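You operate a simulated robot arm through the tools that you are given. There is no shell and no other tool.

The job below is to be done with a simulated robot arm. You get a single attempt, and the scene is never put back.

JOB
Move the pressed pack into the wedge clamp and wedge it.
Fine: it is in the hand press: green button once, then tray out; set the pack lengthwise at the clamp's open end, push it in to the stop, wedge home; other packs stay.
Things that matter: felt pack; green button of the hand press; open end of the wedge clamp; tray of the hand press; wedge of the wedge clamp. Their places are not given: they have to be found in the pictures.

The check looks at the end state, three seconds after you hand in, the way a careful person would. Anything else that was tipped, shoved, dropped, spilled or broken makes it a failure.

ROBOT AND FRAMES
A 7-joint arm with a two-finger parallel gripper, fixed in place. Base frame: the origin is at the foot of the arm, x ahead of it, y to its left, z up; the work surface is at about z = 0. Lengths are in mm, angles in rad, forces in N, time in s.
With the tool pointing down near the work surface it reaches from about 240 to 620 mm from the base axis. Its first joint turns from -1.152 to 1.152 rad. Payload 2.6 kg.
The TCP is the grasp point between the finger pads, 30 mm short of the fingertips. In the tool frame z runs along the fingers and y along their closing line. Largest opening 94 mm; finger width 28, thickness 10; the body of the gripper, 50 by 96 mm, starts 55 mm behind the TCP.
Orientation is that of the tool frame in the base frame, as [roll, pitch, yaw] about the fixed x, y, z axes, in that order (R = Rz(yaw) Ry(pitch) Rx(roll)). With the fingers straight down and closing along the base's y, the tool's x points along the base's -x, its y along +y and its z along -z.

CONTROLS
- The arm moves only by the tool apply_moves. Its argument "increments" is a list that holds one entry, the list of rows, each a list of 6 numbers: the shift along the tool's x, y, z in units of 30 mm (1.0 is 30 mm), then the turn, a rotation vector about the tool's x, y, z in units of 6 degrees (1.0 is 6 degrees). In form: [[[x, y, z, rx, ry, rz], ...]]. A call has 1 to 20 rows; each row shifts and turns the commanded pose from where the row before left it, along the tool's axes as they then stand. "claw" is the finger opening in mm, from 0 to 94, set as the call begins (left out, the last holds). A call with a number of a shift or a turn outside -1 to 1 is refused whole. Each row takes 0.2 s and may step no farther than 50 mm and 0.15 rad from the row before; otherwise, or with a gripper value out of range, the whole call is refused. Where a pose cannot be reached the arm comes as near as it can. A force on the tool above 90 N (or 10 N above the force at the start of the call, whichever is more), or a blocked arm, ends the call early, and 0.2 s more pass. The fingers move at their own pace (about 72 mm/s each) and stop on an object; they squeeze with about 28 N. The grip force told is the motor's: it shows also when the fingers shut on nothing. Time passes only in rows, and 0.2 s behind the last, so rows that do not move let the fingers close. The reply holds the time, the measured pose of the TCP, the force on the tool along the base axes, the opening and the grip force, in the units named above and with some noise, with the torque about the TCP (base axes, N m) and any sound that the robot's microphone picked up, and new pictures: "pictures" is both (left out), scene, wrist or none.
- Cameras (640 x 400 px; columns grow to the right, rows downward): "scene" is fixed at [49.5, 461.2, 550.4]; the picture's right is [-0.41, -0.91, 0.00], its down [-0.57, 0.25, -0.78] and it looks along [0.72, -0.32, -0.62] (base axes); focal length 253 px, centre (320, 200). "wrist" rides on the gripper at [76, 14, -102] in the tool frame; the picture's right is [-0.18, 0.98, 0.00], its down [-0.75, -0.14, -0.64] and it looks along [-0.63, -0.12, 0.77] (tool axes); focal length 243 px, centre (320, 200).
- probe_pixels(camera, pixels): for up to 12 pixels [column, row] of the newest picture of that camera ("zoom" is the newest enlarged one), the place [x, y, z] in the base frame of the surface seen there, good to about 3 mm, but the place of the scene camera against the robot may be out by one fixed shift of up to 18 mm in any direction. The clock stands still meanwhile.
- close_up(camera, box): a new picture of the part [left, top, right, bottom] of that camera's present view, enlarged. The clock stands still meanwhile.
- job_done(): hands the job in; it is judged then, once.

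Leave the gripper open and the arm clear of the work at the hand-in unless told otherwise.

The tools are called after "Emit:" as a command line: name --argument value ..., lists and objects as JSON in quotes. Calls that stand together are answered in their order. apply_moves: Moves the arm, as the interface text tells. Its arguments: {"type":"object","properties":{"increments":{"type":"array","items":{"type":"array","items":{"type":"array","items":{"type":"number"}}}},"claw":{"type":"number"},"pictures":{"type":"string","enum":["both","scene","wrist","none"]}},"required":["increments"]} The other tools are called the same way: probe_pixels (camera, pixels) gives the place of the surface under pixels of a picture; close_up (camera, box) takes an enlarged picture of a part of a camera's view; job_done () hands the job in.

At the start:

```text
time: 0.0
tool_pos: [397.8, -83.0, 344.4]
tcp_rot: [-3.141, -0.002, -3.141]
ft_force: [-0.8, -0.8, -0.5]
torque: [0.01, 0.01, 0.02]
gripper_width: 94.0
finger_force: 0.0
```

scene: 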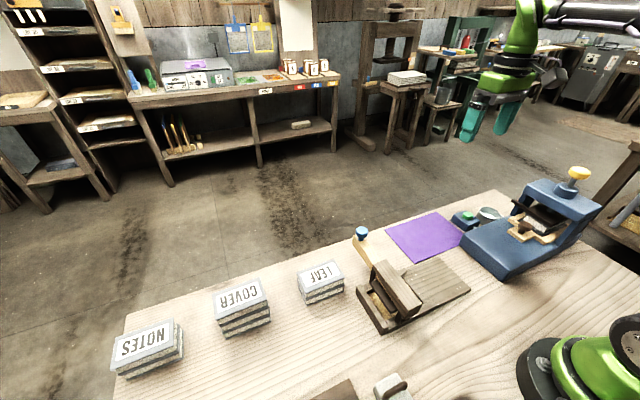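
wrist: 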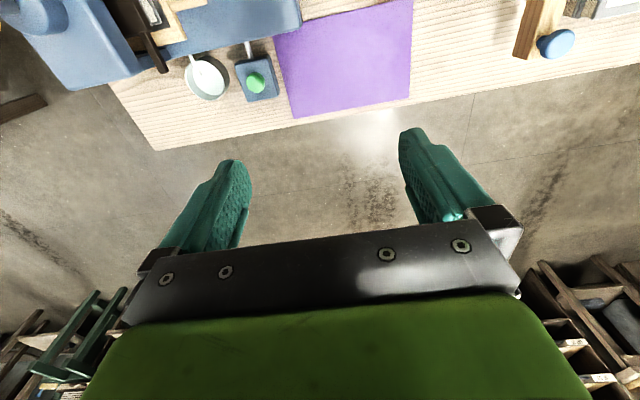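

I see the blue hand press at right of the scene picture (about 535,225), a green button on a small blue box (about 466,216), a purple mat, and the wedge clamp (about 400,295). I'll take enlarged views of the press, the clamp and the packs first.

Emit:
close_up --camera "scene" --box '[440, 150, 620, 290]'

Emit:
close_up --camera "scene" --box '[320, 210, 490, 340]'

Emit:
close_up --camera "wrist" --box '[0, 0, 320, 160]'

```text
2.86 times, centred on (530, 220) of scene
```

zoom: 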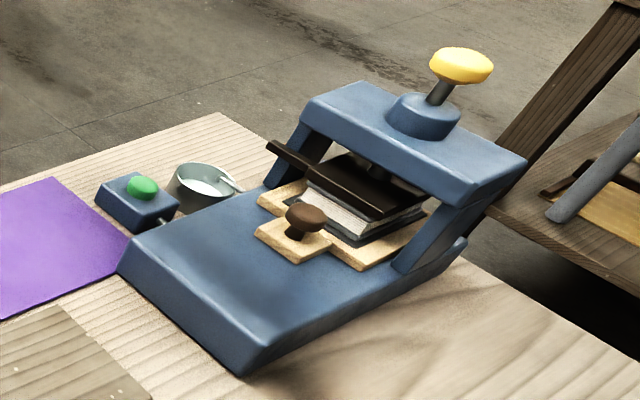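

```text
3.08 times, centred on (405, 275) of scene
```

zoom: 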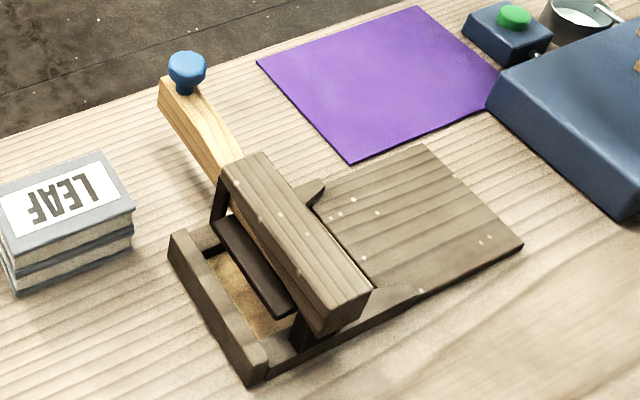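

```text
2.00 times, centred on (160, 80) of wrist
```

zoom: 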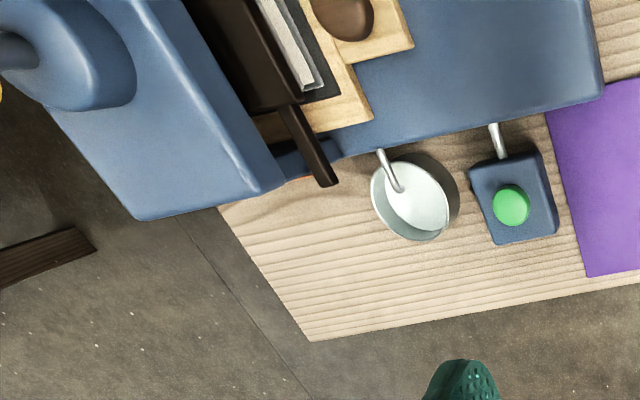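

The press has a brown tray knob, a dark platen on the pack, and the green button on a box beside it; the clamp has a flat board on its open end, a bridge, a blue-knobbed wedge. I'll probe places in the wrist picture (trusted frame) and the same ones in the scene picture to find the camera offset.

Emit:
probe_pixels --camera "wrist" --pixels '[[256, 82], [255, 95], [275, 98], [205, 78], [170, 8], [165, 70], [275, 40], [409, 97], [556, 43], [292, 117], [150, 150], [300, 2]]'

Emit:
probe_pixels --camera "scene" --pixels '[[469, 216], [490, 213], [578, 172], [525, 226], [386, 224], [362, 232], [430, 213], [508, 280], [464, 243], [542, 214], [520, 243], [605, 205]]'

```text
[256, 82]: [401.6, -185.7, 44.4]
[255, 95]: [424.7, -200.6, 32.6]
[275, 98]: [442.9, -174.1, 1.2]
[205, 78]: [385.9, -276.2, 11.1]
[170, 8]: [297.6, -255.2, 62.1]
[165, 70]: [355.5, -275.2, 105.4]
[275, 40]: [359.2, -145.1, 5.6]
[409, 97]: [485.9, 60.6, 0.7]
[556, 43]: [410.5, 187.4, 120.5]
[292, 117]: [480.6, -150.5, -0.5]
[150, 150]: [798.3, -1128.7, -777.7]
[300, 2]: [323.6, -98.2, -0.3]
```

```text
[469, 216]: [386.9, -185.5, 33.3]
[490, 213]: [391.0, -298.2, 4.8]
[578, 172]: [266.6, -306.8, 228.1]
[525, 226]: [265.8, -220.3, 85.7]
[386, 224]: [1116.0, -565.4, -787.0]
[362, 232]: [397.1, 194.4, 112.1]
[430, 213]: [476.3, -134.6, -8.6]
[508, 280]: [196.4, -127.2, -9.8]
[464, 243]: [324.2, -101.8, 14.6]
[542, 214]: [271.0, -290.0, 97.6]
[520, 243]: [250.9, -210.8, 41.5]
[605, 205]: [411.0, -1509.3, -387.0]
```

The scene camera seems to read about 9 mm low and perhaps 10 mm short in x. I'll probe the press closely in a zoomed picture.

Emit:
close_up --camera "scene" --box '[450, 160, 610, 290]'

```text
3.08 times, centred on (530, 225) of scene
```

zoom: 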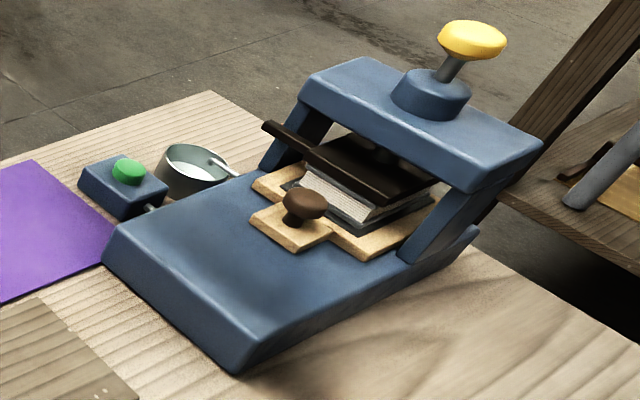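

Emit:
probe_pixels --camera "zoom" --pixels '[[240, 365], [105, 255], [255, 340], [110, 225], [250, 225], [290, 250], [305, 200], [330, 235], [365, 253], [258, 183], [335, 200], [345, 220]]'

Emit:
probe_pixels --camera "zoom" --pixels '[[400, 255], [475, 230], [300, 170], [380, 200], [268, 128], [360, 150], [420, 170], [305, 100], [460, 180], [540, 145], [365, 60], [475, 35]]'

Emit:
probe_pixels --camera "zoom" --pixels '[[80, 180], [125, 208], [165, 185], [110, 160], [128, 165], [120, 175], [160, 155], [190, 200], [230, 155], [240, 170], [190, 165], [150, 208]]'

```text
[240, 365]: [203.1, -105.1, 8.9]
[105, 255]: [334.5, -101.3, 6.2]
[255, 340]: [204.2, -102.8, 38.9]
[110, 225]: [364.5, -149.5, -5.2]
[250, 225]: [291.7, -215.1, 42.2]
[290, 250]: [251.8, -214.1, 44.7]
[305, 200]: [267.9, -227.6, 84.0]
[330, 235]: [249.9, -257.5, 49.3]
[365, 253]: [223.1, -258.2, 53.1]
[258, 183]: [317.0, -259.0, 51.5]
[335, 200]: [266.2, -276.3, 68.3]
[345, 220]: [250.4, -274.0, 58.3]
```

```text
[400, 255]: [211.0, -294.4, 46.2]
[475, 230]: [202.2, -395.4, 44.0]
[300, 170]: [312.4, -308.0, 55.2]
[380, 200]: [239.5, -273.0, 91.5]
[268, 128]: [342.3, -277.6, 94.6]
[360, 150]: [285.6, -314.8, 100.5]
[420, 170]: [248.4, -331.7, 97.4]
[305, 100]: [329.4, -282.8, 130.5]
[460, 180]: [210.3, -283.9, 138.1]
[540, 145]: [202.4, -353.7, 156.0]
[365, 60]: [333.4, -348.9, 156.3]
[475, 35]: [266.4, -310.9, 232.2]
```

```text
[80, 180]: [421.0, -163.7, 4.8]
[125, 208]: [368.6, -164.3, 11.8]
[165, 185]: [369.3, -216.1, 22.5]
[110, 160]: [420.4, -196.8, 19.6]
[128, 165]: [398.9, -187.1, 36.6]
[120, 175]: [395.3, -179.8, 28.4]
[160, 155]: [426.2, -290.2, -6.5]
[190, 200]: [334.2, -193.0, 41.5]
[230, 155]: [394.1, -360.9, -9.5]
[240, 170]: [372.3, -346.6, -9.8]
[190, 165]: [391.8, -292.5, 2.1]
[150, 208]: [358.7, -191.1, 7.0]
```

The press body lies roughly along y with its tray knob at about (270..280, -228, ~92). Next I bring the wrist camera back and to the right, staying high, to view the press and its tray from above.

Emit:
apply_moves --increments '[[[0.82, -0.6, 0, 0, 0, 0], [0.82, -0.6, 0, 0, 0, 0], [0.82, -0.6, 0, 0, 0, 0], [0.82, -0.6, 0, 0, 0, 0]]]' --pictures "both"

```text
time: 1.0
tool_pos: [299.7, -154.8, 345.2]
tcp_rot: [-3.141, 0.001, -3.141]
ft_force: [0.0, 0.4, 0.8]
torque: [-0.01, -0.01, 0.02]
gripper_width: 94.1
finger_force: 0.1
```

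scene: 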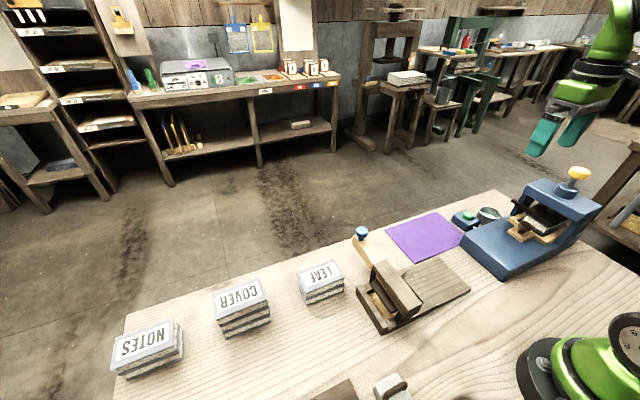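
wrist: 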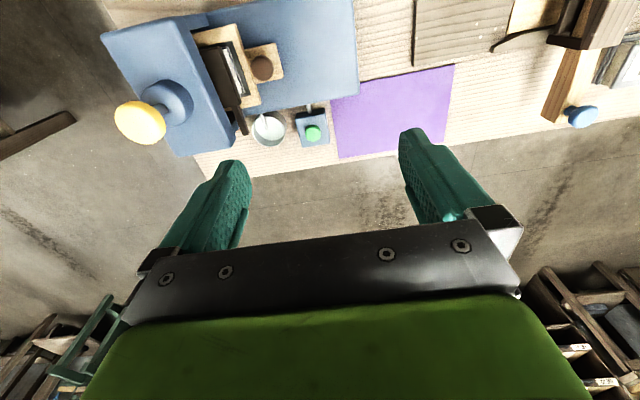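

The whole press is now in the wrist view (about 100-360, 0-160). I take an enlarged picture of it and of the clamp.

Emit:
close_up --camera "wrist" --box '[400, 0, 640, 150]'

Emit:
close_up --camera "wrist" --box '[130, 0, 370, 150]'

```text
2.67 times, centred on (520, 75) of wrist
```

zoom: 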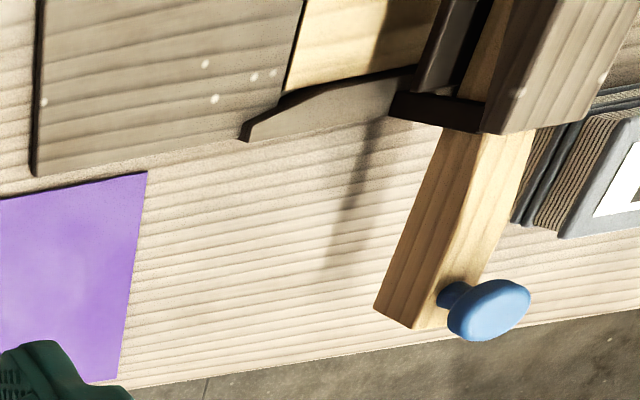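

```text
2.67 times, centred on (250, 75) of wrist
```

zoom: 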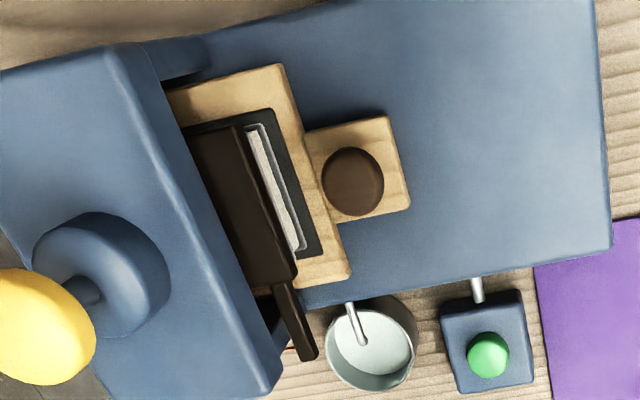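

The zoom shows the wooden tray with a brown knob on its tab (355,180), a dark plate under the pack, the dark platen above. I probe these points in the wrist zoom.

Emit:
probe_pixels --camera "zoom" --pixels '[[355, 180], [330, 180], [380, 180], [355, 155], [355, 210], [390, 130], [400, 205], [290, 90], [340, 270], [250, 75], [320, 245], [489, 352]]'

Emit:
probe_pixels --camera "zoom" --pixels '[[489, 338], [505, 352], [450, 310], [520, 300], [460, 385], [525, 380], [595, 100], [605, 240], [300, 180], [275, 190], [260, 215], [225, 160]]'

Emit:
probe_pixels --camera "zoom" --pixels '[[300, 345], [290, 300], [370, 350], [450, 100], [550, 30], [262, 135], [300, 245], [310, 253], [268, 112], [200, 120], [130, 60], [270, 380]]'

```text
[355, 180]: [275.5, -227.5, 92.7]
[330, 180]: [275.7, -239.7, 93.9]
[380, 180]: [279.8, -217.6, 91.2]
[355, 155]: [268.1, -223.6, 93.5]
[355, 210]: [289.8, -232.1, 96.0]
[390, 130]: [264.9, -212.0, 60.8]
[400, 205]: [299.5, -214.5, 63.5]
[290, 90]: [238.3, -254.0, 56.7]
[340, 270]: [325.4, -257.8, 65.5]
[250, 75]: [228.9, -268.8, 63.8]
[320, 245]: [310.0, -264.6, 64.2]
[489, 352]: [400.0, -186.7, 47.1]
```

```text
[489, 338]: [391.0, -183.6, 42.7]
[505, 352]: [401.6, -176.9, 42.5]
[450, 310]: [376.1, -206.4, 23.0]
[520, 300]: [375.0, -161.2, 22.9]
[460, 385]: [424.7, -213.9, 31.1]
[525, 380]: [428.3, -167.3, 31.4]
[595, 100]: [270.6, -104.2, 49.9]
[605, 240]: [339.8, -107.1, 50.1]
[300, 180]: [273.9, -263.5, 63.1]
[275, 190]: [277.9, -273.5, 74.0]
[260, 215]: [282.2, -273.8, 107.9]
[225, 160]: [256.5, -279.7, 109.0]
```

```text
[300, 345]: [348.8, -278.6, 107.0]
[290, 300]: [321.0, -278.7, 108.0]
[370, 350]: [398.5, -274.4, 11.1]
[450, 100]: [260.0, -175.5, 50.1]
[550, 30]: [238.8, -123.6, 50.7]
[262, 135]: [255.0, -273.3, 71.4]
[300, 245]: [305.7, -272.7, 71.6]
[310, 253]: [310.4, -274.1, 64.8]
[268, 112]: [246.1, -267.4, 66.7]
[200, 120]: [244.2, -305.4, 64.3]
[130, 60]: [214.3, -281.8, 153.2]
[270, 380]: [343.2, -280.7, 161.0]
```

The button top centre reads about (401, -186, 46). I close the fingers and come over it, stopping with the fingertips some 70 mm above.

Emit:
apply_moves --increments '[[[-0.48, -0.15, 0.95, 0, 0, 0], [-0.48, -0.15, 0.95, 0, 0, 0], [-0.48, -0.15, 0.95, 0, 0, 0], [-0.48, -0.15, 0.95, 0, 0, 0], [-0.48, -0.15, 0.95, 0, 0, 0], [-0.48, -0.15, 0.95, 0, 0, 0], [-0.48, -0.15, 0.95, 0, 0, 0]]]' --claw 0

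```text
time: 2.6
tool_pos: [399.2, -186.8, 144.5]
tcp_rot: [-3.141, 0.0, 3.141]
ft_force: [-0.2, 0.0, 0.2]
torque: [0.0, 0.01, 0.01]
gripper_width: 0.0
finger_force: 28.1
```

scene: 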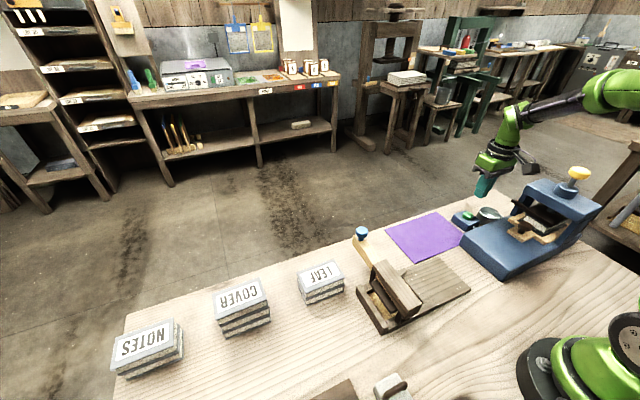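
wrist: 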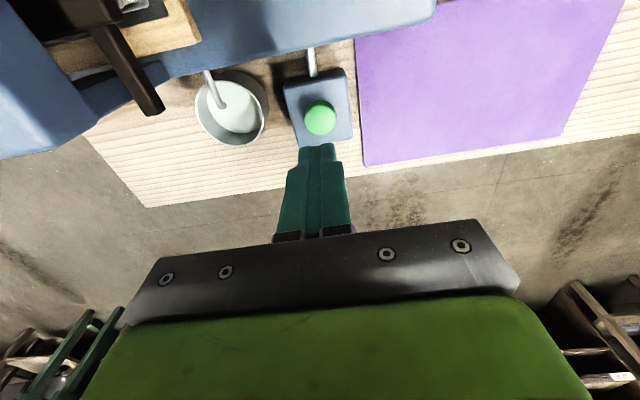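

The fingers are shut above the button (green dot at 320,118). I probe it once more from nearer before pressing.

Emit:
probe_pixels --camera "wrist" --pixels '[[320, 118], [306, 118], [334, 118], [320, 103], [320, 134], [290, 90], [345, 75], [235, 70]]'

```text
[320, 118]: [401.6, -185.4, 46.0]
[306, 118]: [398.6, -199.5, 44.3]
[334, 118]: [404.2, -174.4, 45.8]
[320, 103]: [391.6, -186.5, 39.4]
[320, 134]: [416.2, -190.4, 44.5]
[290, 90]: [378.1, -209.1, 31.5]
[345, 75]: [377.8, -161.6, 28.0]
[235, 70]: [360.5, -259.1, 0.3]
```

Button centre about (402, -187), top z 46. I descend to about 8 mm above it, then will go in small steps.

Emit:
apply_moves --increments '[[[-0.1, 0, 1, 0, 0, 0], [0, 0, 1, 0, 0, 0]]]' --pictures "wrist"

```text
time: 3.2
tool_pos: [402.1, -187.1, 84.6]
tcp_rot: [-3.142, 0.0, 3.139]
ft_force: [0.9, 0.0, 0.5]
torque: [0.01, 0.0, 0.02]
gripper_width: 0.0
finger_force: 28.0
```

wrist: 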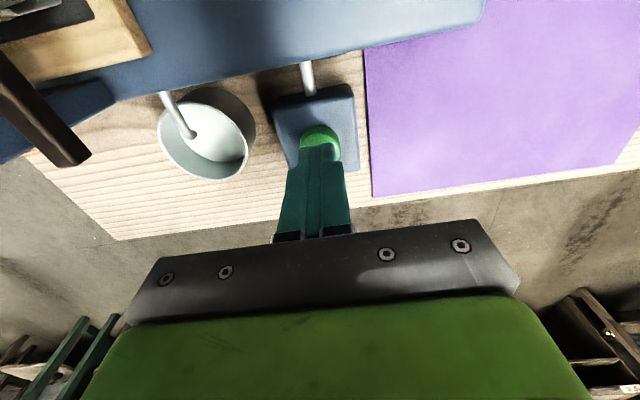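

The fingertips stand just over the button. Now down 6 mm, then 2 mm steps, watching the force and sound.

Emit:
apply_moves --increments '[[[0, 0, 0.2, 0, 0, 0], [0, 0, 0.1, 0, 0, 0]]]' --pictures "none"

```text
time: 3.8
tool_pos: [402.3, -188.4, 75.3]
tcp_rot: [-3.142, -0.001, 3.141]
ft_force: [-0.3, -0.8, -0.1]
torque: [0.01, -0.03, 0.0]
gripper_width: 0.0
finger_force: 28.5
```

No force yet with tips at about z 45. Another 2 mm down.

Emit:
apply_moves --increments '[[[0, 0, 0.07, 0, 0, 0]]]' --pictures "none"

```text
time: 4.2
tool_pos: [404.6, -187.3, 74.0]
tcp_rot: [3.14, 0.001, 3.141]
ft_force: [0.4, -1.0, 0.5]
torque: [-0.03, 0.01, 0.02]
gripper_width: 0.1
finger_force: 28.3
```

Still no contact (force below 1 N). Another 2 mm.

Emit:
apply_moves --increments '[[[0, 0, 0.07, 0, 0, 0]]]' --pictures "none"

```text
time: 4.6
tool_pos: [402.8, -186.9, 72.2]
tcp_rot: [3.141, 0.0, 3.141]
ft_force: [0.0, 0.0, 1.1]
torque: [-0.02, -0.04, 0.05]
gripper_width: 0.1
finger_force: 28.5
```

A first hint of force (1.1 N up). One more 2 mm.

Emit:
apply_moves --increments '[[[0, 0, 0.07, 0, 0, 0]]]' --pictures "none"

```text
time: 5.0
tool_pos: [403.3, -187.0, 70.1]
tcp_rot: [-3.141, 0.0, 3.141]
ft_force: [-0.4, 0.8, 2.4]
torque: [0.02, 0.01, 0.03]
gripper_width: 0.0
finger_force: 27.8
heard: click
```

A click was heard: the button has been pressed once. I lift straight up now and look.

Emit:
apply_moves --increments '[[[0, 0, -0.5, 0, 0, 0], [0, 0, -1, 0, 0, 0], [0, 0, -1, 0, 0, 0], [0, 0, -1, 0, 0, 0]]]'

```text
time: 6.0
tool_pos: [403.7, -188.2, 175.4]
tcp_rot: [-3.14, 0.0, 3.139]
ft_force: [0.1, 0.3, 0.3]
torque: [-0.02, -0.01, 0.01]
gripper_width: 0.0
finger_force: 28.0
```

scene: 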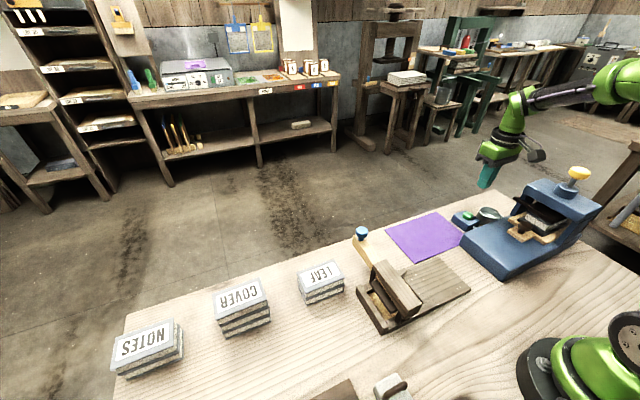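
wrist: 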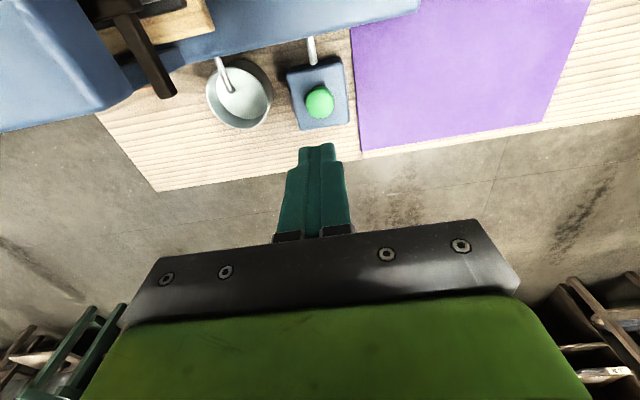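

The button was pressed once. Let me look at the press to see whether the platen has risen.

Emit:
close_up --camera "scene" --box '[490, 160, 610, 260]'

```text
4.00 times, centred on (550, 210) of scene
```

zoom: 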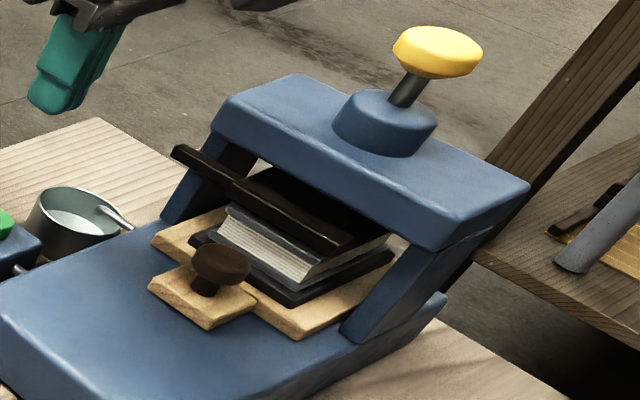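

The platen seems to be rising slowly off the pack. I move back up toward where I viewed the press earlier, letting some time pass, and look again.

Emit:
apply_moves --increments '[[[0.85, 0.27, -0.9, 0, 0, 0], [0.85, 0.27, -0.9, 0, 0, 0], [0.85, 0.27, -0.9, 0, 0, 0], [0.85, 0.27, -0.9, 0, 0, 0], [0, 0, -0.9, 0, 0, 0], [0, 0, -0.9, 0, 0, 0], [0, 0, 0, 0, 0, 0], [0, 0, 0, 0, 0, 0]]]' --claw 60

```text
time: 7.8
tool_pos: [302.3, -154.8, 337.7]
tcp_rot: [-3.141, 0.002, 3.141]
ft_force: [-0.4, -0.4, -0.2]
torque: [-0.03, -0.01, 0.0]
gripper_width: 60.2
finger_force: 0.1
```

scene: 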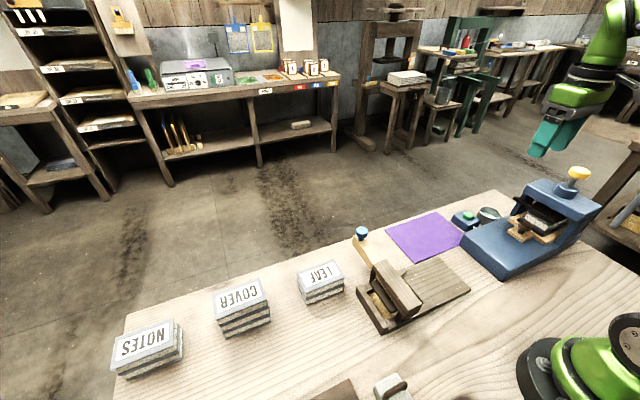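
wrist: 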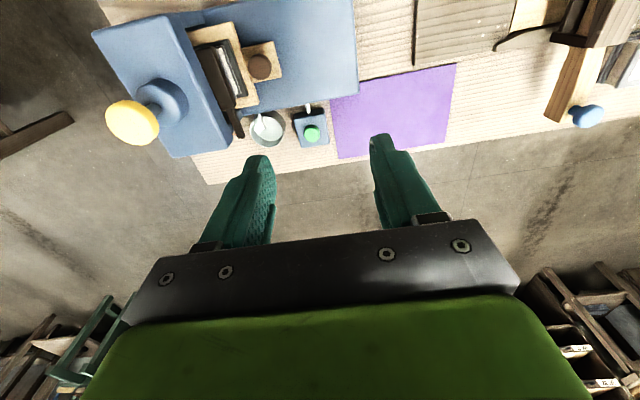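

Emit:
close_up --camera "scene" --box '[490, 160, 610, 260]'

Emit:
close_up --camera "wrist" --box '[150, 0, 350, 125]'

```text
4.00 times, centred on (550, 210) of scene
```

zoom: 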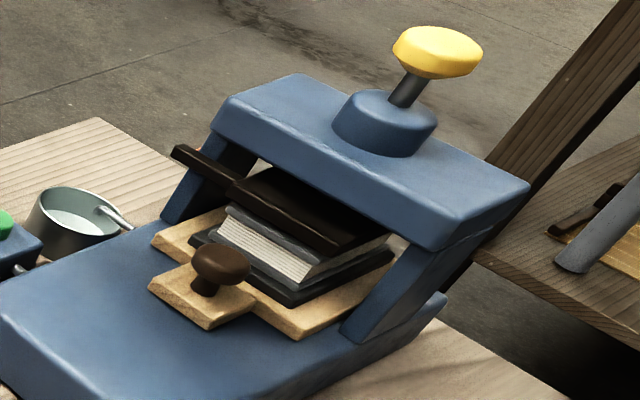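

```text
3.20 times, centred on (250, 62) of wrist
```

zoom: 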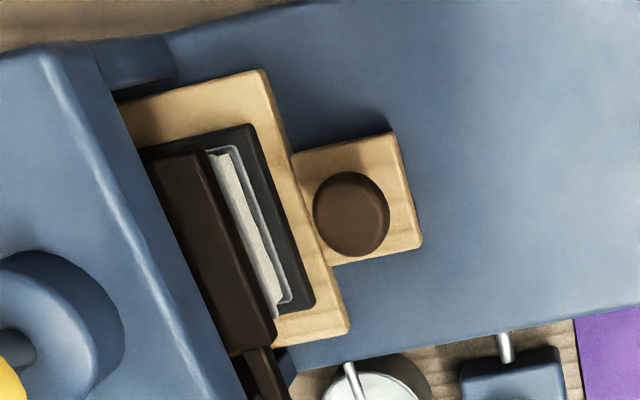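

Now a grey cover sheet shows on top of the pack. I probe the platen's front bar and the pack's edges to check the gap.

Emit:
probe_pixels --camera "zoom" --pixels '[[225, 250], [180, 170], [262, 330], [275, 390], [228, 170], [240, 155], [295, 300], [280, 300], [214, 155], [250, 240], [352, 210], [275, 150]]'

Emit:
close_up --camera "scene" --box '[515, 190, 575, 228]'

```text
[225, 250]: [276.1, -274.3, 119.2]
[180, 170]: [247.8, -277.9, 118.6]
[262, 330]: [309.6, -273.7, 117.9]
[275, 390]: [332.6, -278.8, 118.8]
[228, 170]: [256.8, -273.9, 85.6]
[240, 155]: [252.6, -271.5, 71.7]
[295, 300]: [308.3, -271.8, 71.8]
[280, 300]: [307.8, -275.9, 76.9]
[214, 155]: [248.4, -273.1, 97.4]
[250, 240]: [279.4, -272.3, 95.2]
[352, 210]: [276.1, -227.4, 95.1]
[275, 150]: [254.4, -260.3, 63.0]
```

```text
10.53 times, centred on (545, 209) of scene
```

zoom: 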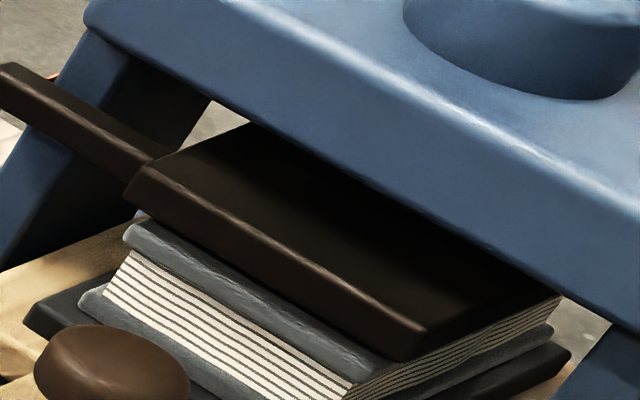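

The platen bar top went from about z 107 to 119, so the platen is up and off the pack (pack top about 97). Next I turn the tool 90° in place (camera on the +y side, fingers closing along x) so that the gripper body stays clear of the bridge when I take the tray knob.

Emit:
apply_moves --increments '[[[0, 0, 0, 0, 0, 1], [0, 0, 0, 0, 0, 1], [0, 0, 0, 0, 0, 1], [0, 0, 0, 0, 0, 1], [0, 0, 0, 0, 0, 1], [0, 0, 0, 0, 0, 1], [0, 0, 0, 0, 0, 1], [0, 0, 0, 0, 0, 1], [0, 0, 0, 0, 0, 1], [0, 0, 0, 0, 0, 1], [0, 0, 0, 0, 0, 1], [0, 0, 0, 0, 0, 1], [0, 0, 0, 0, 0, 1], [0, 0, 0, 0, 0, 1], [0, 0, 0, 0, 0, 1]]]'

```text
time: 11.0
tool_pos: [301.1, -153.8, 337.1]
tcp_rot: [-3.141, 0.0, 1.566]
ft_force: [-0.6, 0.0, 0.4]
torque: [0.0, -0.03, -0.03]
gripper_width: 60.0
finger_force: 0.0
```

scene: 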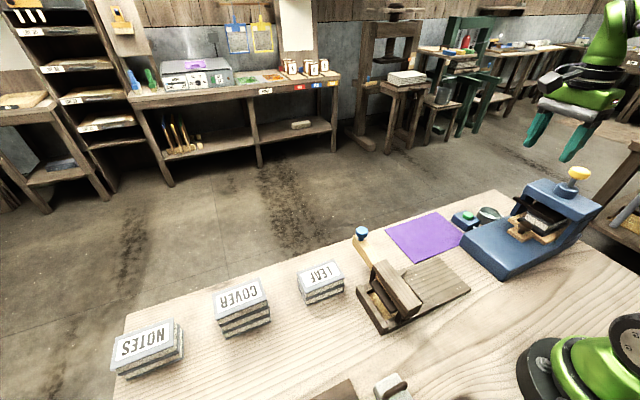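
wrist: 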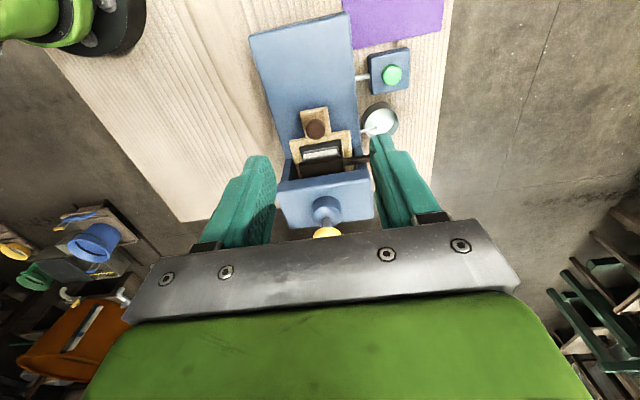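

Now the camera looks at the press from its tray side. I take an enlarged view of the tray and probe the knob and pack.

Emit:
close_up --camera "wrist" --box '[250, 80, 400, 175]'

```text
4.21 times, centred on (325, 128) of wrist
```

zoom: 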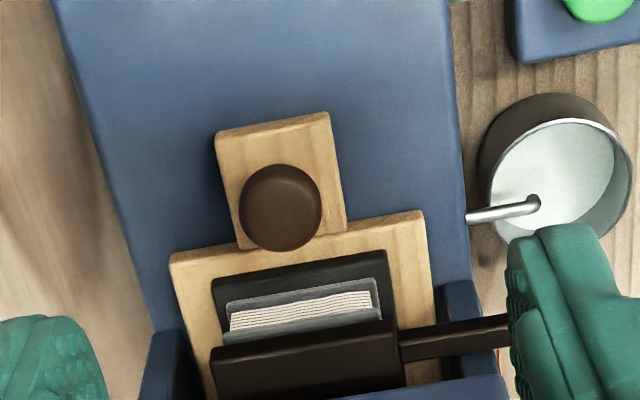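

Emit:
probe_pixels --camera "zoom" --pixels '[[280, 205], [240, 210], [320, 205], [280, 170], [280, 245], [216, 135], [330, 115], [172, 258], [422, 215], [232, 300], [375, 285], [300, 365]]'

```text
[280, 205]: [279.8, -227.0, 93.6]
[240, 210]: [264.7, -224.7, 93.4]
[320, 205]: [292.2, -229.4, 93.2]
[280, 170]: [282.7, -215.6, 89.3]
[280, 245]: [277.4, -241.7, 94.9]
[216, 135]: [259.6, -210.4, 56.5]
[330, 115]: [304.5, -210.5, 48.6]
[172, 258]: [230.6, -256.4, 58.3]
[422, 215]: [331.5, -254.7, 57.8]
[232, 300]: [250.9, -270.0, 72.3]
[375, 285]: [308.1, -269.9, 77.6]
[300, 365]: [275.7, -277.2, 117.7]
```

Knob centre about (279, -228), top z 94, 30 mm wide; tab top about z 60. I move over it, fingers open 60 mm, down to TCP z 130.

Emit:
apply_moves --increments '[[[-0.83, -0.245, 0.4, 0, 0, 0], [-0.83, -0.245, 0.5, 0, 0, 0], [-0.83, -0.245, 1, 0, 0, 0], [0, 0, 1, 0, 0, 0], [0, 0, 1, 0, 0, 0], [0, 0, 1, 0, 0, 0], [0, 0, 1, 0, 0, 0], [0, 0, 1, 0, 0, 0]]]'

```text
time: 12.8
tool_pos: [280.5, -230.1, 130.8]
tcp_rot: [-3.14, 0.0, 1.568]
ft_force: [-0.5, 0.4, 0.0]
torque: [0.0, 0.02, 0.02]
gripper_width: 60.1
finger_force: 0.0
```

scene: 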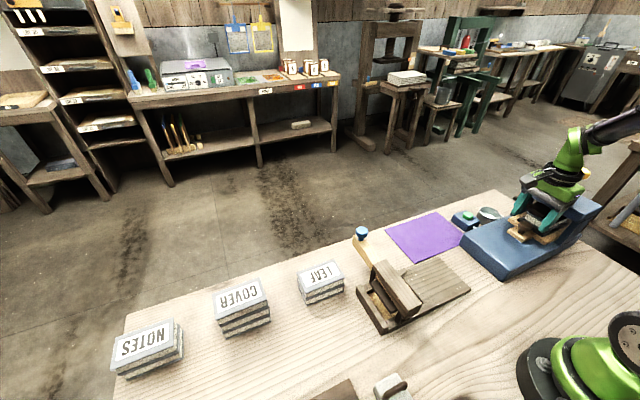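
wrist: 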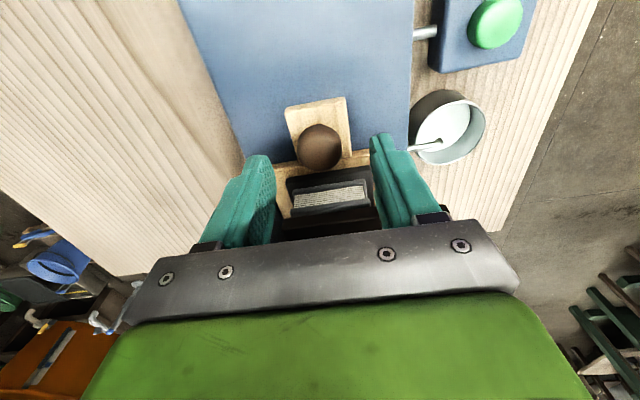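

The knob (320,147) sits between the fingers. A quick probe, then down.

Emit:
probe_pixels --camera "wrist" --pixels '[[320, 147], [299, 147], [341, 147], [320, 126], [320, 168], [300, 115], [340, 110], [330, 198], [300, 225]]'

```text
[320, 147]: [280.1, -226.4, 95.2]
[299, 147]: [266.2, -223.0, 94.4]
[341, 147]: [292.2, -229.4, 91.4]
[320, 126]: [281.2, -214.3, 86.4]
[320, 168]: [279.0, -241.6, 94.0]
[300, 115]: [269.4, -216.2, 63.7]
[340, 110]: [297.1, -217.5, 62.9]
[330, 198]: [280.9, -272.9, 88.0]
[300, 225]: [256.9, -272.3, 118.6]
```

Aligned. I go down 33 mm to TCP z 97 (tips at z 67, above the tab at 63).

Emit:
apply_moves --increments '[[[0.06, -0.02, 0.55, 0, 0, 0], [0, 0, 0.55, 0, 0, 0]]]' --pictures "wrist"

```text
time: 13.4
tool_pos: [280.1, -227.6, 97.8]
tcp_rot: [-3.141, 0.0, 1.572]
ft_force: [0.1, -0.1, -0.5]
torque: [0.02, 0.02, 0.0]
gripper_width: 60.1
finger_force: 0.1
```

wrist: 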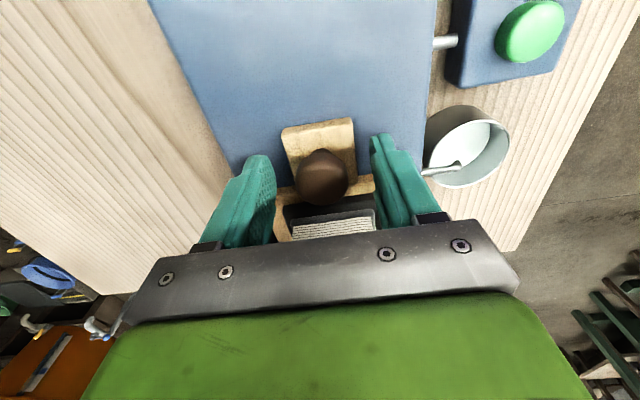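

No contact. I close the fingers on the knob (about 30 mm wide).

Emit:
apply_moves --increments '[[[0, 0, 0, 0, 0, 0], [0, 0, 0, 0, 0, 0], [0, 0, 0, 0, 0, 0]]]' --claw 20 --pictures "wrist"

```text
time: 14.2
tool_pos: [280.7, -226.7, 97.5]
tcp_rot: [3.141, -0.001, 1.572]
ft_force: [8.8, -1.6, -9.0]
torque: [-0.28, -0.15, 0.04]
gripper_width: 29.3
finger_force: 45.2
```

wrist: 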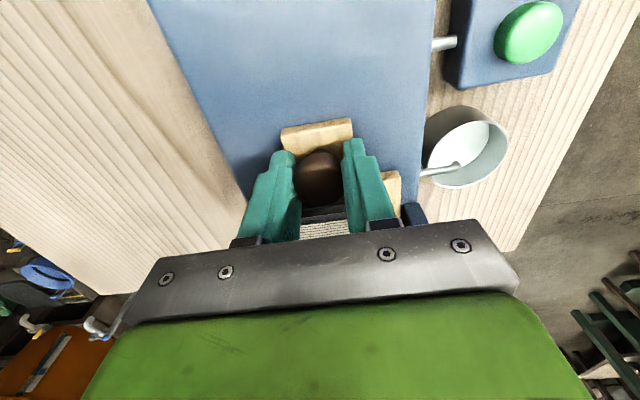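

Gripped at 29.3 mm, with about 9 N of side and down load: I ease the tool 1 mm toward +x and 1 mm down, then see.

Emit:
apply_moves --increments '[[[0, 0.035, 0.035, 0, 0, 0], [0, 0, 0, 0, 0, 0]]]' --pictures "none"

```text
time: 14.8
tool_pos: [280.1, -227.4, 98.2]
tcp_rot: [3.14, -0.002, 1.568]
ft_force: [-11.3, 11.9, 32.1]
torque: [-0.3, 0.39, 0.28]
gripper_width: 29.4
finger_force: 44.9
```

The hold is stiff (about 20-40 N per mm), so I take back roughly half in x and most of it in z.

Emit:
apply_moves --increments '[[[0, -0.018, -0.027, 0, 0, 0], [0, 0, 0, 0, 0, 0]]]' --pictures "none"

```text
time: 15.4
tool_pos: [280.1, -227.8, 97.5]
tcp_rot: [3.139, -0.002, 1.567]
ft_force: [-6.5, 10.2, 28.5]
torque: [0.53, 0.05, -0.22]
gripper_width: 29.5
finger_force: 45.4
```

Still pressing down by 28 N. I lift a further 0.8 mm.

Emit:
apply_moves --increments '[[[0, -0.005, -0.027, 0, 0, 0], [0, 0, 0, 0, 0, 0]]]' --pictures "none"

```text
time: 16.0
tool_pos: [279.7, -227.6, 96.4]
tcp_rot: [-3.141, 0.0, 1.571]
ft_force: [7.8, 2.3, 1.8]
torque: [0.56, -0.19, -0.46]
gripper_width: 29.1
finger_force: 45.1
```

Loads are now small. I pull the tray out toward +y by 10 mm slowly as a test.

Emit:
apply_moves --increments '[[[0.1, 0, 0, 0, 0, 0], [0.1, 0, 0, 0, 0, 0], [0.13, 0, 0, 0, 0, 0]]]' --pictures "scene"

```text
time: 16.8
tool_pos: [280.1, -217.6, 96.6]
tcp_rot: [3.141, 0.002, 1.572]
ft_force: [15.3, -0.8, -13.9]
torque: [-0.55, -0.15, 0.14]
gripper_width: 29.0
finger_force: 44.8
```

scene: 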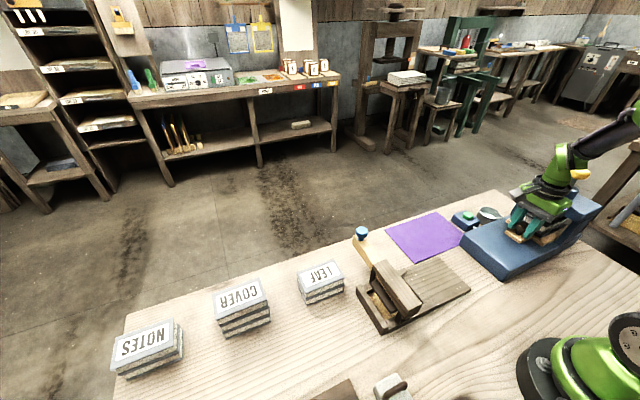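

The tray follows. I go on pulling with 10 mm steps.

Emit:
apply_moves --increments '[[[0.33, 0.015, 0.008, 0, 0, 0], [0.33, 0, 0, 0, 0, 0], [0.33, 0, 0, 0, 0, 0]]]' --pictures "wrist"

```text
time: 17.6
tool_pos: [278.9, -188.5, 97.9]
tcp_rot: [3.14, 0.002, 1.569]
ft_force: [7.3, -1.1, -4.1]
torque: [-0.43, -0.14, 0.22]
gripper_width: 29.0
finger_force: 45.5
```

wrist: 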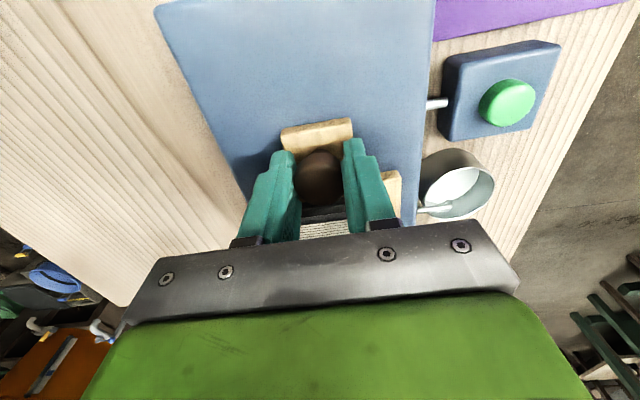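

Pulled about 39 mm; the forces are low. I keep pulling.

Emit:
apply_moves --increments '[[[0.33, 0.01, 0, 0, 0, 0], [0.33, 0, 0, 0, 0, 0], [0.33, 0, 0, 0, 0, 0], [0.33, 0, 0, 0, 0, 0]]]' --pictures "scene"

```text
time: 18.6
tool_pos: [280.0, -147.1, 97.5]
tcp_rot: [3.141, 0.0, 1.57]
ft_force: [10.3, -0.3, -6.6]
torque: [0.23, -0.16, -0.2]
gripper_width: 29.4
finger_force: 44.8
```

scene: 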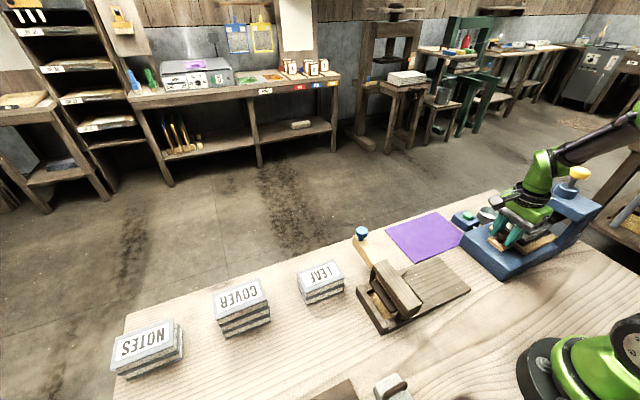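

Pulled about 80 mm. I look closely at how far the pack is out from under the bridge.

Emit:
close_up --camera "scene" --box '[470, 170, 610, 270]'

Emit:
close_up --camera "wrist" --box '[220, 80, 480, 260]'

```text
4.00 times, centred on (540, 220) of scene
```

zoom: 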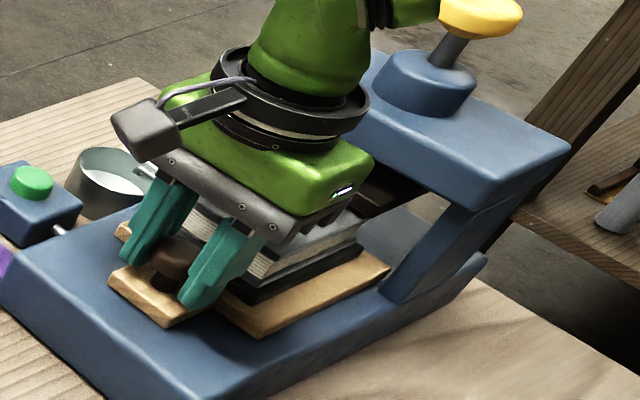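

```text
2.22 times, centred on (350, 170) of wrist
```

zoom: 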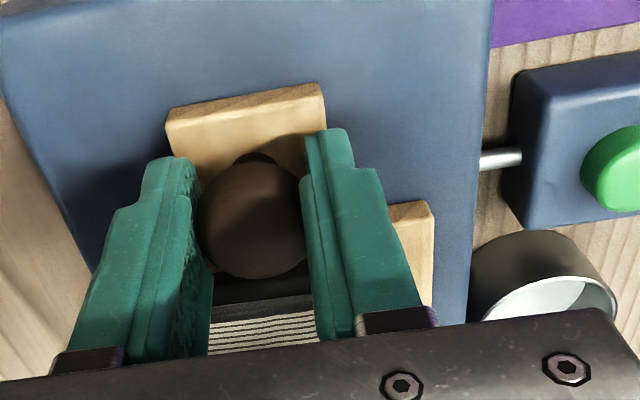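

The pack looks nearly out. I pull further in 5 mm steps up to 20 mm, watching for the stop.

Emit:
apply_moves --increments '[[[0.17, 0.01, 0, 0, 0, 0], [0.17, 0, 0, 0, 0, 0], [0.17, 0, 0, 0, 0, 0], [0.17, 0, 0, 0, 0, 0]]]' --pictures "scene"

```text
time: 19.6
tool_pos: [278.4, -127.0, 97.5]
tcp_rot: [3.141, 0.0, 1.57]
ft_force: [4.3, -0.6, 1.6]
torque: [-0.16, -0.07, 0.04]
gripper_width: 29.3
finger_force: 44.4
```

scene: 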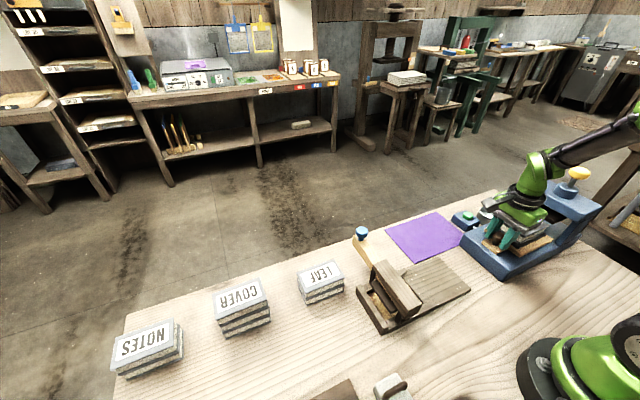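

Emit:
close_up --camera "scene" --box '[470, 170, 610, 270]'

```text
4.00 times, centred on (540, 220) of scene
```

zoom: 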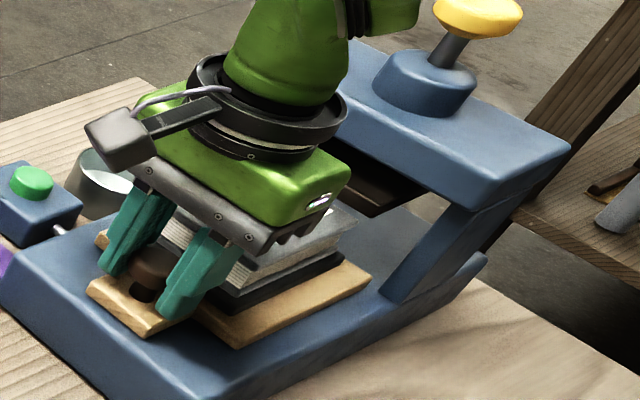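

The pack is now out from under the bridge. I feel for the tray's end stop with a few more small steps.

Emit:
apply_moves --increments '[[[0.1, 0, 0, 0, 0, 0], [0.1, 0, 0, 0, 0, 0]]]' --pictures "none"

```text
time: 20.2
tool_pos: [280.2, -121.9, 97.4]
tcp_rot: [-3.141, 0.0, 1.569]
ft_force: [0.3, 0.0, 7.1]
torque: [-0.17, 0.03, 0.08]
gripper_width: 29.2
finger_force: 44.8
```

Emit:
apply_moves --increments '[[[0.1, 0, 0, 0, 0, 0], [0.1, 0, 0, 0, 0, 0], [0.1, 0, 0, 0, 0, 0]]]' --pictures "none"

```text
time: 21.0
tool_pos: [279.7, -113.6, 97.5]
tcp_rot: [3.141, -0.002, 1.57]
ft_force: [-3.5, -0.6, 9.7]
torque: [0.03, 0.1, -0.09]
gripper_width: 29.1
finger_force: 44.6
```

Emit:
apply_moves --increments '[[[0.1, 0, 0, 0, 0, 0], [0.1, 0, 0, 0, 0, 0]]]' --pictures "scene"

Emit:
close_up --camera "scene" --box '[470, 170, 610, 270]'

```text
time: 21.6
tool_pos: [279.7, -108.0, 97.1]
tcp_rot: [3.141, -0.001, 1.572]
ft_force: [-0.2, -0.3, 1.4]
torque: [0.1, -0.05, -0.3]
gripper_width: 29.5
finger_force: 45.5
```

scene: 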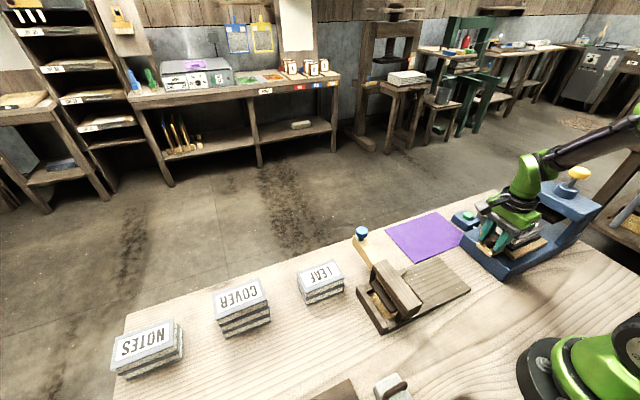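

```text
4.00 times, centred on (540, 220) of scene
```

zoom: 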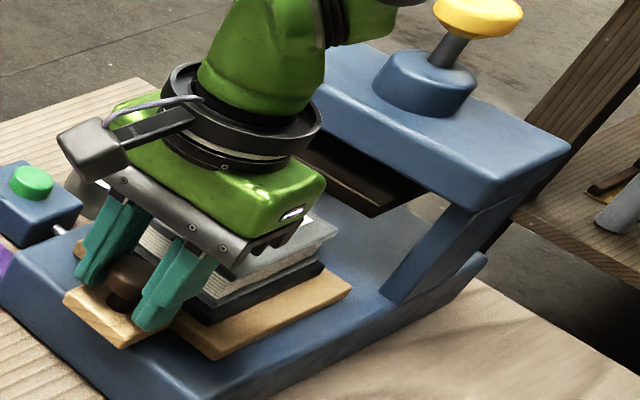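

The tray is out by about 120 mm and the pack is fully clear of the bridge. I release the knob and rise straight up.

Emit:
apply_moves --increments '[[[0, 0, 0, 0, 0, 0], [0, 0, 0, 0, 0, 0], [0, 0, -0.5, 0, 0, 0], [0, 0, -1, 0, 0, 0], [0, 0, -1, 0, 0, 0], [0, 0, -1, 0, 0, 0], [0, 0, -1, 0, 0, 0], [0, 0, -1, 0, 0, 0], [0, 0, -1, 0, 0, 0]]]' --claw 60

```text
time: 23.6
tool_pos: [280.0, -107.7, 292.9]
tcp_rot: [-3.14, 0.0, 1.57]
ft_force: [0.3, 0.6, -0.5]
torque: [0.0, 0.0, 0.01]
gripper_width: 59.6
finger_force: 0.0
```

scene: 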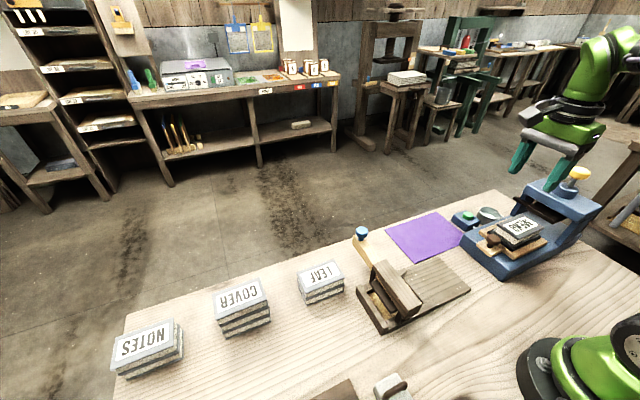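
wrist: 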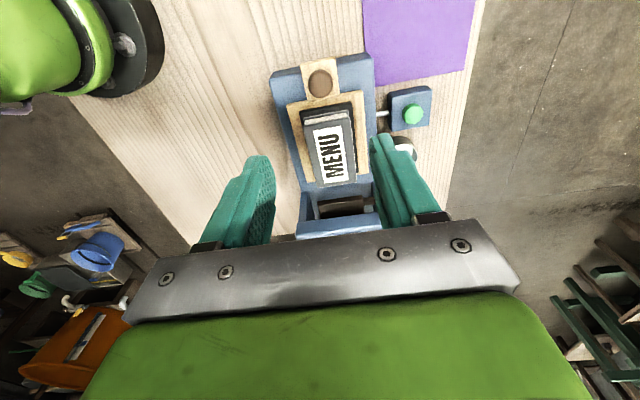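

The pack (label "MENU") is in the open on the tray. I take enlarged views of it and of the clamp.

Emit:
close_up --camera "wrist" --box '[260, 50, 420, 210]'

Emit:
close_up --camera "scene" --box '[465, 190, 565, 280]'

```text
2.50 times, centred on (340, 130) of wrist
```

zoom: 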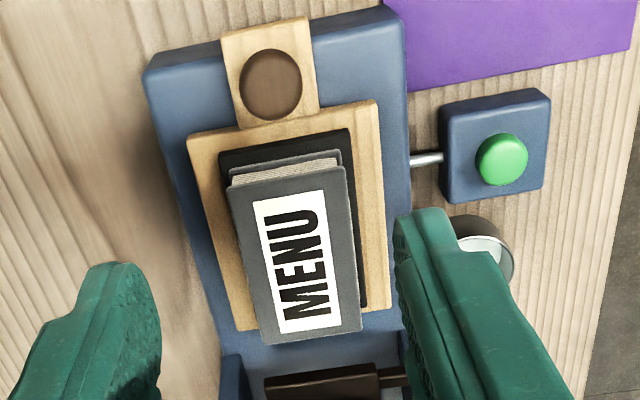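

```text
4.44 times, centred on (515, 235) of scene
```

zoom: 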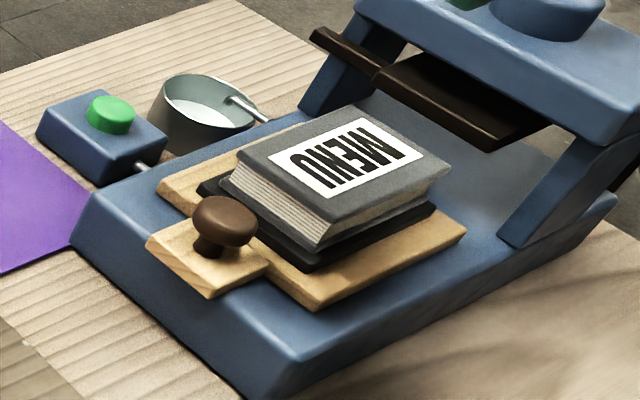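

I probe the pack's corners in the scene zoom first, then again in the wrist picture.

Emit:
probe_pixels --camera "zoom" --pixels '[[240, 155], [358, 112], [448, 165], [328, 222], [345, 160], [315, 243], [310, 265], [205, 190], [430, 205], [275, 205], [380, 210], [225, 215]]'

Emit:
probe_pixels --camera "wrist" --pixels '[[305, 125], [352, 117], [312, 184], [360, 178], [330, 150], [326, 117], [302, 112], [348, 105], [320, 83], [286, 104], [364, 91], [340, 205]]'

```text
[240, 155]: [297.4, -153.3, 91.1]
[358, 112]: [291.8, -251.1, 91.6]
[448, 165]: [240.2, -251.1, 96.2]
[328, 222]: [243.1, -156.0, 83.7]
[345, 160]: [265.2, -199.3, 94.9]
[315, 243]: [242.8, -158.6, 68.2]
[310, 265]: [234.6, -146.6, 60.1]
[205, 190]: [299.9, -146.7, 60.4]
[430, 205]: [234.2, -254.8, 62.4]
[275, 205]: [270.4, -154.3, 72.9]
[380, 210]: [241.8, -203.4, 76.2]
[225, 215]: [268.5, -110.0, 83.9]
```

```text
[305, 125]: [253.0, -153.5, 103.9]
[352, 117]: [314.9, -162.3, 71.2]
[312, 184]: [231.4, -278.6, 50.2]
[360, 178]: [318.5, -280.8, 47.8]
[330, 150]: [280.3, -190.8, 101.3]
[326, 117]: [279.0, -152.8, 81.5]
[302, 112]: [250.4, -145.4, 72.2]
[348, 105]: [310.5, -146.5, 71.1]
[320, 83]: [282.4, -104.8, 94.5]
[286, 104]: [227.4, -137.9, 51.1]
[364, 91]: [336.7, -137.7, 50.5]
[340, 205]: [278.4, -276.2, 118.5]
```

The pack is about 54 x 97 mm, long side along y, top near z 102, on a dark plate (top near z 71). Now the clamp: enlarged scene view and probes.

Emit:
close_up --camera "scene" --box '[345, 220, 475, 335]'

```text
3.48 times, centred on (410, 278) of scene
```

zoom: 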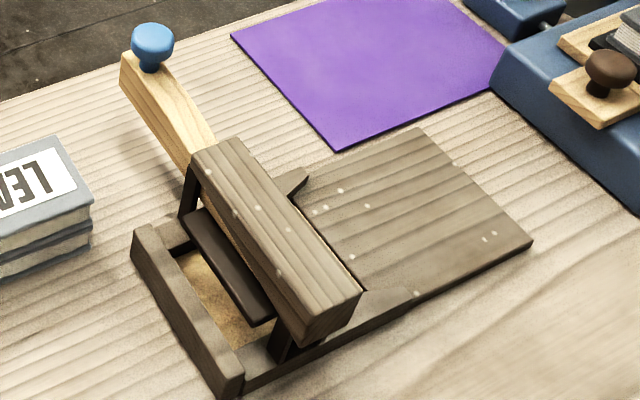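

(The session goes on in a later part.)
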